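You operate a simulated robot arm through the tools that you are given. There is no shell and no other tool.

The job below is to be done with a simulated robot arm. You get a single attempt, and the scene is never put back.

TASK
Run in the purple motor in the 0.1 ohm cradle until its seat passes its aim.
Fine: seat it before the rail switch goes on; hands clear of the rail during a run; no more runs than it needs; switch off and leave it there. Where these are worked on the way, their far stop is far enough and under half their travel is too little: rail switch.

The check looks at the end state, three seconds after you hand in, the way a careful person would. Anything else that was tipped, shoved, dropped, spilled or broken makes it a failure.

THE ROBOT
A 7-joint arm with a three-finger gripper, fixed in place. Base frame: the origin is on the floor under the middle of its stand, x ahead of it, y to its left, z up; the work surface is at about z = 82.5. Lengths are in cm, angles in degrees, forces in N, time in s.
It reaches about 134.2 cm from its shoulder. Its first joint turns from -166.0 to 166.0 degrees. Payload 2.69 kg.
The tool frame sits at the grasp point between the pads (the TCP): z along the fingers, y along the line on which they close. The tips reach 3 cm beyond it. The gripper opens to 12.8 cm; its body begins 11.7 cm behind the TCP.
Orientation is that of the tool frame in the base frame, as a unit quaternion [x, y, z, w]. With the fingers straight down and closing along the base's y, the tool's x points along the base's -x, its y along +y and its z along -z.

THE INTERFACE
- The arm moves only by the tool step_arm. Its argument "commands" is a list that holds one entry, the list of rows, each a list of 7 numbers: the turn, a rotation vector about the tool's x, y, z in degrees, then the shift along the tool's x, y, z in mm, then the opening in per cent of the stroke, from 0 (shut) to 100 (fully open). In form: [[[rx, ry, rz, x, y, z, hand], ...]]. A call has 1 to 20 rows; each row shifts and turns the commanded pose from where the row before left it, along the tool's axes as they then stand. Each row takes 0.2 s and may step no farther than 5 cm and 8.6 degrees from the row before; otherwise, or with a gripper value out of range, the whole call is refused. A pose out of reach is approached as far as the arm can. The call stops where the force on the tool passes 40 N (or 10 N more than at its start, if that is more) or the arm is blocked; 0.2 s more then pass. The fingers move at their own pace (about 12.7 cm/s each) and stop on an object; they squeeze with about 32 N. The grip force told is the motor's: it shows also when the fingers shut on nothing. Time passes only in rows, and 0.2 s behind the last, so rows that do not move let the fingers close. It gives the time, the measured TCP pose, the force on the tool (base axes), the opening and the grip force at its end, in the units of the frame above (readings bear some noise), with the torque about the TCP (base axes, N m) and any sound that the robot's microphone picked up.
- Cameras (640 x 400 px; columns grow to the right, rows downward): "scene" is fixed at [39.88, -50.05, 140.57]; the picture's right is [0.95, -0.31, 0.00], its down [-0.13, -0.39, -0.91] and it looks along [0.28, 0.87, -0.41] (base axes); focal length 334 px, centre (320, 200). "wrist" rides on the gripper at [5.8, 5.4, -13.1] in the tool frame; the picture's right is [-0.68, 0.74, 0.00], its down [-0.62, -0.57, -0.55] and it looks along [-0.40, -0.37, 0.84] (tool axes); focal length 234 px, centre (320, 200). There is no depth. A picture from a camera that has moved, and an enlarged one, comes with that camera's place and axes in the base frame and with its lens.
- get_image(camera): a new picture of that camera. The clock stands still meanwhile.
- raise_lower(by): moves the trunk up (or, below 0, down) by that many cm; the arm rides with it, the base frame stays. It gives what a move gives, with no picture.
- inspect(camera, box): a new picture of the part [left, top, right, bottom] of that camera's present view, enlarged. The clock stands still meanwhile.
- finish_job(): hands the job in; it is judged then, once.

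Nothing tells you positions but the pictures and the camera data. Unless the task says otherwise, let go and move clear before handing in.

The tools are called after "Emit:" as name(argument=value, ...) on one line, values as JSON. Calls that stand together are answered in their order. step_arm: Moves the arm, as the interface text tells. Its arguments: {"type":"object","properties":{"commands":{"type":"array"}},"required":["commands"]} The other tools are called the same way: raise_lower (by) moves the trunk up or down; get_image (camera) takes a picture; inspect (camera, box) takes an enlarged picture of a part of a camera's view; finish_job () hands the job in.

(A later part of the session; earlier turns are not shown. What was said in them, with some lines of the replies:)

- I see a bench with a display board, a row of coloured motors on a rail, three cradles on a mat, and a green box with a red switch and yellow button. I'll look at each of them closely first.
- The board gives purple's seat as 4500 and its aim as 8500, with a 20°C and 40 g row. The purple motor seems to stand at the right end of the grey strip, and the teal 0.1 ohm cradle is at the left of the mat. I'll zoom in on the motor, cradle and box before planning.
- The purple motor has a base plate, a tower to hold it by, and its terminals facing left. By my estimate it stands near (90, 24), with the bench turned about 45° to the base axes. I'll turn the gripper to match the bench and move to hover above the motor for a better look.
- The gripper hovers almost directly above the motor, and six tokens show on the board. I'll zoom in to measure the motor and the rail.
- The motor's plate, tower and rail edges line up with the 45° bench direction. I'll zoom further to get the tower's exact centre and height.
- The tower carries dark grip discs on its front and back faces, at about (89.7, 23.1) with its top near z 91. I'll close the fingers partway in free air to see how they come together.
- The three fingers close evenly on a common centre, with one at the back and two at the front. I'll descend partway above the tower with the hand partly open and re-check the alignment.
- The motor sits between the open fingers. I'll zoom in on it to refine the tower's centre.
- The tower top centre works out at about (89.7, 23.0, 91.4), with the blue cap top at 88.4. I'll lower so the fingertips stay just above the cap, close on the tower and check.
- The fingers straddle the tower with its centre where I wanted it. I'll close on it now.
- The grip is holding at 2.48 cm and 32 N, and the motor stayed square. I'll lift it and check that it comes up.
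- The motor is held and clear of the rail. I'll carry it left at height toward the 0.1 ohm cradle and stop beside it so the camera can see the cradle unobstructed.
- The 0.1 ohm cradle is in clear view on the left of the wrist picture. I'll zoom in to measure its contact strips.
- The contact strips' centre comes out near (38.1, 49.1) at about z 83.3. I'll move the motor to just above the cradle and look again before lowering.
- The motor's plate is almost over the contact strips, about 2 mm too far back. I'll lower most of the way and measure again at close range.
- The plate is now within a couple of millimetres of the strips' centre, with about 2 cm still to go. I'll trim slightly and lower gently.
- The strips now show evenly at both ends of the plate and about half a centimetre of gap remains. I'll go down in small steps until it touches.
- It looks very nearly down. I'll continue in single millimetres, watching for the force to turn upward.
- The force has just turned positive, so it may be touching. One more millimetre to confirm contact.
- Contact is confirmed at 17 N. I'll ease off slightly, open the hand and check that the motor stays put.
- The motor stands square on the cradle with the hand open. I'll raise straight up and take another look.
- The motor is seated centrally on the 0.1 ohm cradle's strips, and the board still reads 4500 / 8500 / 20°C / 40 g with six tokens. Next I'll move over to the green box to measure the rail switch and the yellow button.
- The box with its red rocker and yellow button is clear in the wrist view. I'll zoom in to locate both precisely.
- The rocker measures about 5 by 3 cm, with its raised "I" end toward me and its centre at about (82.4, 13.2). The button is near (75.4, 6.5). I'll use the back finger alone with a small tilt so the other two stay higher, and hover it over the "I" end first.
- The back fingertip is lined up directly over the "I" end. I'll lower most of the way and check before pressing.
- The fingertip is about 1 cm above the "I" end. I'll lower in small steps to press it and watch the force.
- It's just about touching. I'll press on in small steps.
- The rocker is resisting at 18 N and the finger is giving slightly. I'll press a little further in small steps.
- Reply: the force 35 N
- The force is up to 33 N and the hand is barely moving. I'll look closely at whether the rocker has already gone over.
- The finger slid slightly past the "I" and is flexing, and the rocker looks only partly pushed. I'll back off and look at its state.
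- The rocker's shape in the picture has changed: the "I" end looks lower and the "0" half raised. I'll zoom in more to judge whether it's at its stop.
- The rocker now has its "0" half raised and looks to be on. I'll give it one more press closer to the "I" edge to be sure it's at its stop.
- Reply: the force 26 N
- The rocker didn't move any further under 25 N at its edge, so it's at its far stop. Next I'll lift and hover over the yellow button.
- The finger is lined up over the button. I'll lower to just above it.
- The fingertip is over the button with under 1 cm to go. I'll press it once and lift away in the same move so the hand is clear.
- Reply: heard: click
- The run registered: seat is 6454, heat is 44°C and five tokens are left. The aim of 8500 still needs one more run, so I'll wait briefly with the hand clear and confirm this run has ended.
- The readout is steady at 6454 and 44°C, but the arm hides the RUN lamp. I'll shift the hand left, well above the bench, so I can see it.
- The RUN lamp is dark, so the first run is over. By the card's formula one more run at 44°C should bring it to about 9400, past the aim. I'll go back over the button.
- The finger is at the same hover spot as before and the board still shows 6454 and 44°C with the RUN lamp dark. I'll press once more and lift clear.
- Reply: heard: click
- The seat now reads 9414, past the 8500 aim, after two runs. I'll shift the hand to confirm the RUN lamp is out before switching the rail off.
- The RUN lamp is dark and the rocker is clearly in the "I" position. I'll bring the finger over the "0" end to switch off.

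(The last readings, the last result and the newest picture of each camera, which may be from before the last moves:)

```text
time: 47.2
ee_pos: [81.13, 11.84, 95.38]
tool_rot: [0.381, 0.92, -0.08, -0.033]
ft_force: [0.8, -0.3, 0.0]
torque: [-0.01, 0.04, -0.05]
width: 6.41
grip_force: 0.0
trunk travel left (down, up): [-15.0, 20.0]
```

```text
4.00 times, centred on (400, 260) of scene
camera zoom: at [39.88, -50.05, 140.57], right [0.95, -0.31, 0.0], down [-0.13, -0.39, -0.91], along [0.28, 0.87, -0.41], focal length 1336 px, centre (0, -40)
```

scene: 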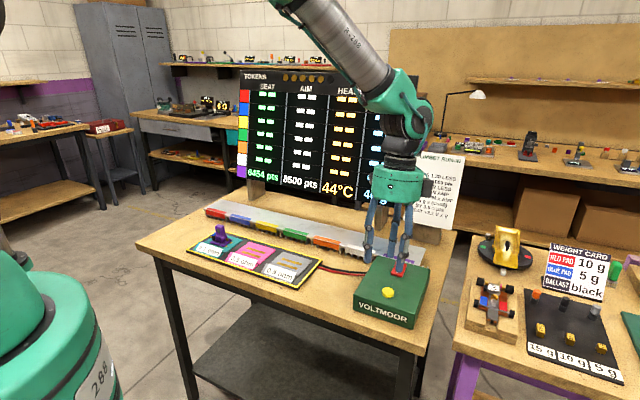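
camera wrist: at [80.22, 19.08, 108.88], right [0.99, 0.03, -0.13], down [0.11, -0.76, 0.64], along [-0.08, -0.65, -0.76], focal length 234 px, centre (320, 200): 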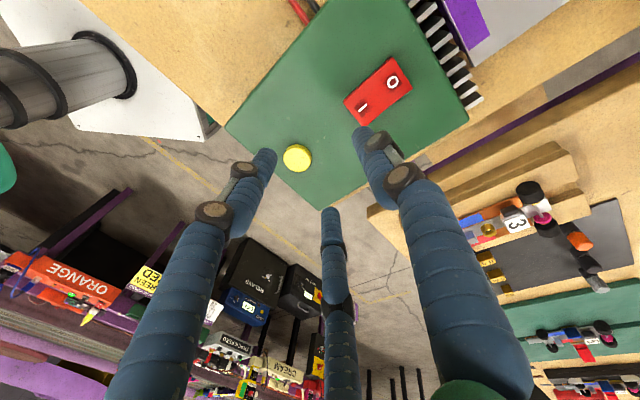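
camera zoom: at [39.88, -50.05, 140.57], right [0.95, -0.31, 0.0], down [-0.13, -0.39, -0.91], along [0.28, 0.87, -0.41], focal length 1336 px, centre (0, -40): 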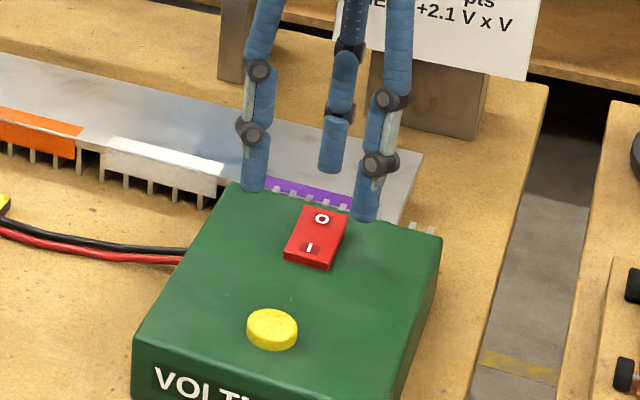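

The finger would land slightly toward the far edge of the "0" end, so I'll shift about 6 mm back toward the middle and lower close.

Emit:
step_arm(commands=[[[0, 0, 0, 0, -5.9, 1.04, 50], [0, 0, 0, 0, 2.26, 12.8, 50], [0, 0, 0, 0, 2.26, 12.8, 50], [0, 0, 0, 0, 0, 0, 50], [0, 0, 0, 0, 0, 0, 50]]])

Emit:
inspect(camera="wrist", box=[290, 60, 430, 200])

Emit:
inspect(camera="scene", box=[370, 240, 420, 290])

```text
time: 48.4
ee_pos: [80.65, 11.37, 92.7]
tool_rot: [0.381, 0.92, -0.081, -0.033]
ft_force: [0.6, -0.3, 0.1]
torque: [0.01, -0.03, -0.01]
width: 6.42
grip_force: 0.1
trunk travel left (down, up): [-15.0, 20.0]
```

```text
2.86 times, centred on (360, 130) of wrist
camera zoom: at [81.99, 20.96, 104.66], right [0.99, 0.03, -0.13], down [0.11, -0.76, 0.64], along [-0.08, -0.65, -0.76], focal length 669 px, centre (206, 400)
```

zoom: 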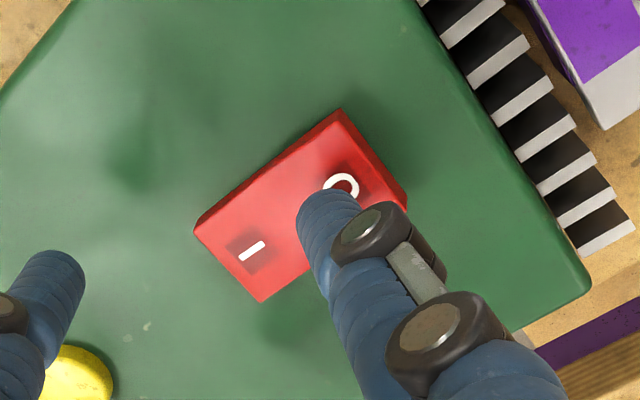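

```text
8.00 times, centred on (395, 265) of scene
camera zoom: at [39.88, -50.05, 140.57], right [0.95, -0.31, 0.0], down [-0.13, -0.39, -0.91], along [0.28, 0.87, -0.41], focal length 2672 px, centre (-280, -320)
```

zoom: 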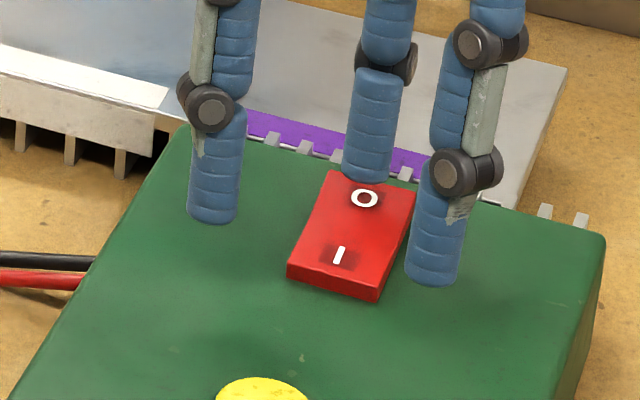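

The finger is now positioned over the "0". I'll press down in small steps.

Emit:
step_arm(commands=[[[0, 0, 0, 0, 0.7, 3.94, 50], [0, 0, 0, 0, 0.52, 2.95, 50], [0, 0, 0, 0, 0.35, 1.97, 50], [0, 0, 0, 0, 0, 0, 50]]])

Emit:
step_arm(commands=[[[0, 0, 0, 0, 0.35, 1.97, 50], [0, 0, 0, 0, 0.35, 1.97, 50], [0, 0, 0, 0, 0, 0, 50]]])

Emit:
inspect(camera="scene", box=[375, 250, 415, 285])

Emit:
inspect(camera="wrist", box=[290, 60, 430, 200])

```text
time: 49.4
ee_pos: [80.65, 11.47, 91.8]
tool_rot: [0.381, 0.92, -0.08, -0.034]
ft_force: [0.7, -0.6, 1.3]
torque: [0.07, -0.07, -0.03]
width: 6.41
grip_force: 0.4
trunk travel left (down, up): [-15.0, 20.0]
```

```text
time: 50.2
ee_pos: [80.8, 11.48, 91.44]
tool_rot: [0.381, 0.92, -0.081, -0.034]
ft_force: [-0.7, 1.2, 4.7]
torque: [0.18, -0.1, 0.04]
width: 6.44
grip_force: 0.5
trunk travel left (down, up): [-15.0, 20.0]
```

```text
11.43 times, centred on (395, 268) of scene
camera zoom: at [39.88, -50.05, 140.57], right [0.95, -0.31, 0.0], down [-0.13, -0.39, -0.91], along [0.28, 0.87, -0.41], focal length 3818 px, centre (-537, -571)
```

zoom: 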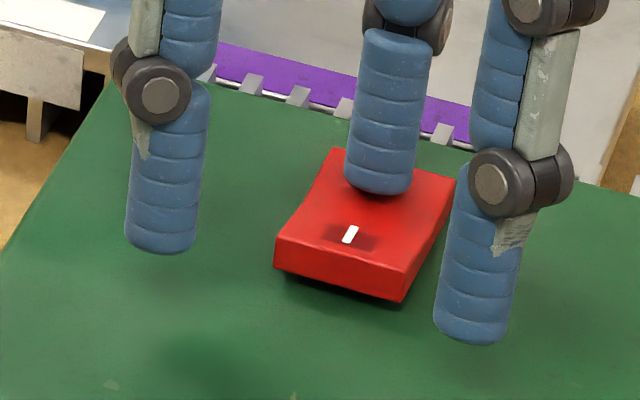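

```text
2.86 times, centred on (360, 130) of wrist
camera zoom: at [82.01, 21.05, 103.33], right [0.99, 0.03, -0.13], down [0.11, -0.76, 0.64], along [-0.08, -0.65, -0.76], focal length 669 px, centre (206, 400)
```

zoom: 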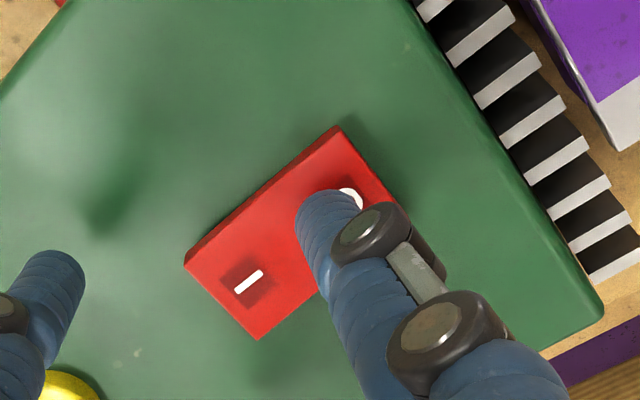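

The rocker has swung back with its "I" end raised. I'll press slightly further to bring it firmly to the off stop.

Emit:
step_arm(commands=[[[0, 0, 0, 0, 0.35, 1.97, 50], [0, 0, 0, 0, 0.17, 0.98, 50], [0, 0, 0, 0, 0, 0, 50]]])

Emit:
inspect(camera="scene", box=[375, 250, 415, 285])

```text
time: 51.0
ee_pos: [80.73, 11.56, 91.27]
tool_rot: [0.382, 0.92, -0.08, -0.032]
ft_force: [-1.3, 9.6, 26.1]
torque: [1.1, -0.74, 0.34]
width: 6.95
grip_force: 3.7
trunk travel left (down, up): [-15.0, 20.0]
```

```text
11.43 times, centred on (395, 268) of scene
camera zoom: at [39.88, -50.05, 140.57], right [0.95, -0.31, 0.0], down [-0.13, -0.39, -0.91], along [0.28, 0.87, -0.41], focal length 3818 px, centre (-537, -571)
```

zoom: 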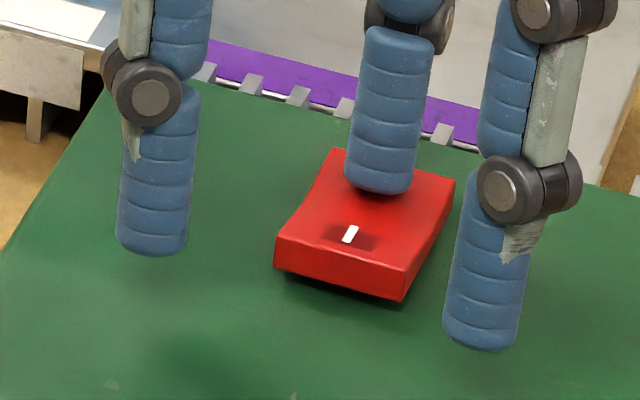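

The rocker is at its off stop and holds still under 26 N. I'll lift away and check everything.

Emit:
step_arm(commands=[[[0, 0, 0, 0, -3.5, -19.7, 50], [0, 0, 0, 0, -7, -39, 50], [0, 0, 0, 0, -7, -39, 50], [0, 0, 0, 0, -7, -39, 50], [0, 0, 0, 0, -40, 0, 50], [0, 0, 0, 0, -40, 0, 50], [0, 0, 0, 30, -30, 0, 50], [0, 0, 0, 40, 0, 0, 50], [0, 0, 0, 40, 0, 0, 50], [0, 0, 0, 40, 0, 0, 50], [0, 0, 0, 0, 0, 0, 50], [0, 0, 0, 0, 0, 0, 50]]])

Emit:
get_image(camera="scene")

Emit:
inspect(camera="scene", box=[375, 250, 415, 285])

Emit:
inspect(camera="scene", box=[230, 65, 430, 215])

Emit:
inspect(camera="scene", box=[190, 210, 260, 270])

```text
time: 53.6
ee_pos: [62.39, 14.54, 106.89]
tool_rot: [0.382, 0.92, -0.08, -0.033]
ft_force: [0.0, -0.5, 0.2]
torque: [0.01, 0.05, -0.01]
width: 6.39
grip_force: 0.0
trunk travel left (down, up): [-15.0, 20.0]
```

```text
taken
```

scene: 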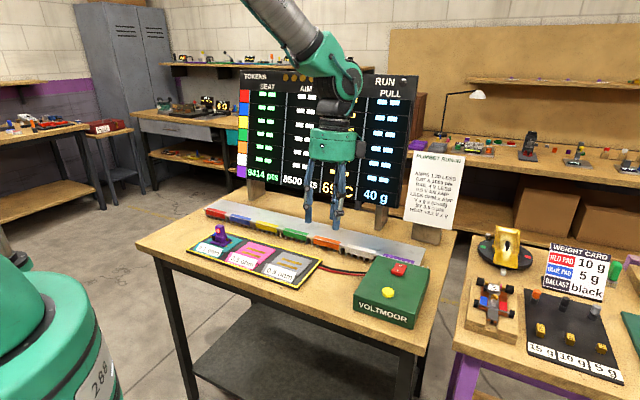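

```text
11.43 times, centred on (395, 268) of scene
camera zoom: at [39.88, -50.05, 140.57], right [0.95, -0.31, 0.0], down [-0.13, -0.39, -0.91], along [0.28, 0.87, -0.41], focal length 3818 px, centre (-537, -571)
```

zoom: 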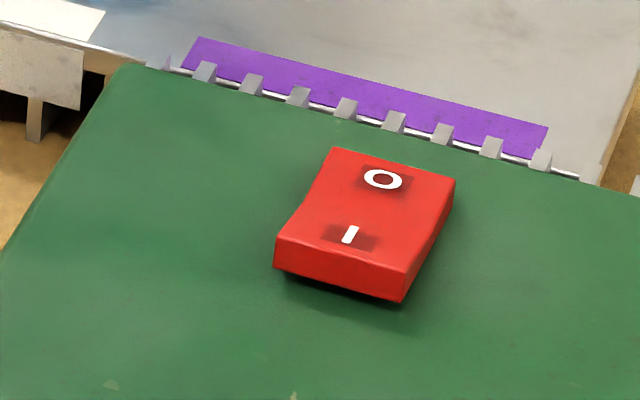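

```text
2.67 times, centred on (330, 140) of scene
camera zoom: at [39.88, -50.05, 140.57], right [0.95, -0.31, 0.0], down [-0.13, -0.39, -0.91], along [0.28, 0.87, -0.41], focal length 891 px, centre (293, 360)
```

zoom: 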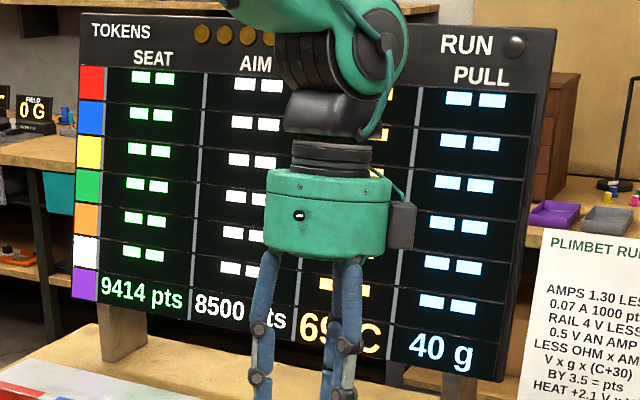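

```text
6.67 times, centred on (225, 240) of scene
camera zoom: at [39.88, -50.05, 140.57], right [0.95, -0.31, 0.0], down [-0.13, -0.39, -0.91], along [0.28, 0.87, -0.41], focal length 2227 px, centre (953, -67)
```

zoom: 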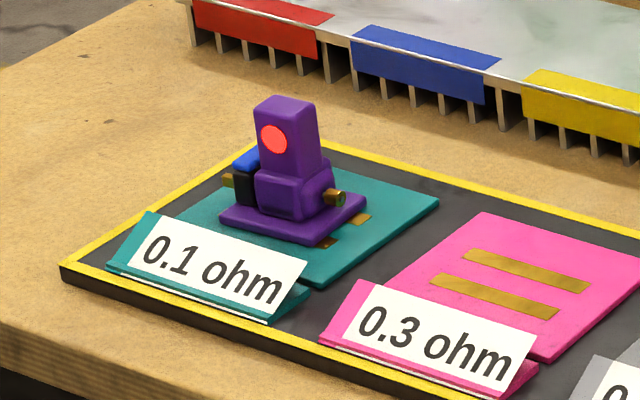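

The board shows purple at 9414 against its 8500 aim after two runs, with the RUN lamp dark. The rail switch is back at "0", the motor stands untouched in the 0.1 ohm cradle, and the hand is clear. I'm handing the job in now.

Emit:
finish_job()

```text
The job is handed in.
```

The purple motor is run in: its seat reads 9414 points against an aim of 8500, and I've handed the job in.

- **Seating:** I set the motor squarely on the 0.1 ohm cradle's contact strips before switching the rail on, and left it there.
- **Runs:** It took two runs, from 4500 to 6454 and then to 9414. One run wasn't enough.
- **Hands:** The hand was over the green box, away from the cradles, at each button press, and lifted clear straight after.
- **Switch:** The rail switch went to its far stop for on. It is now back at its off stop, with the RUN lamp dark.
- **Heat:** The motor finished at 69°C, and its indicator disc has turned red.

I saw nothing else tipped, shoved or dropped in the final pictures.
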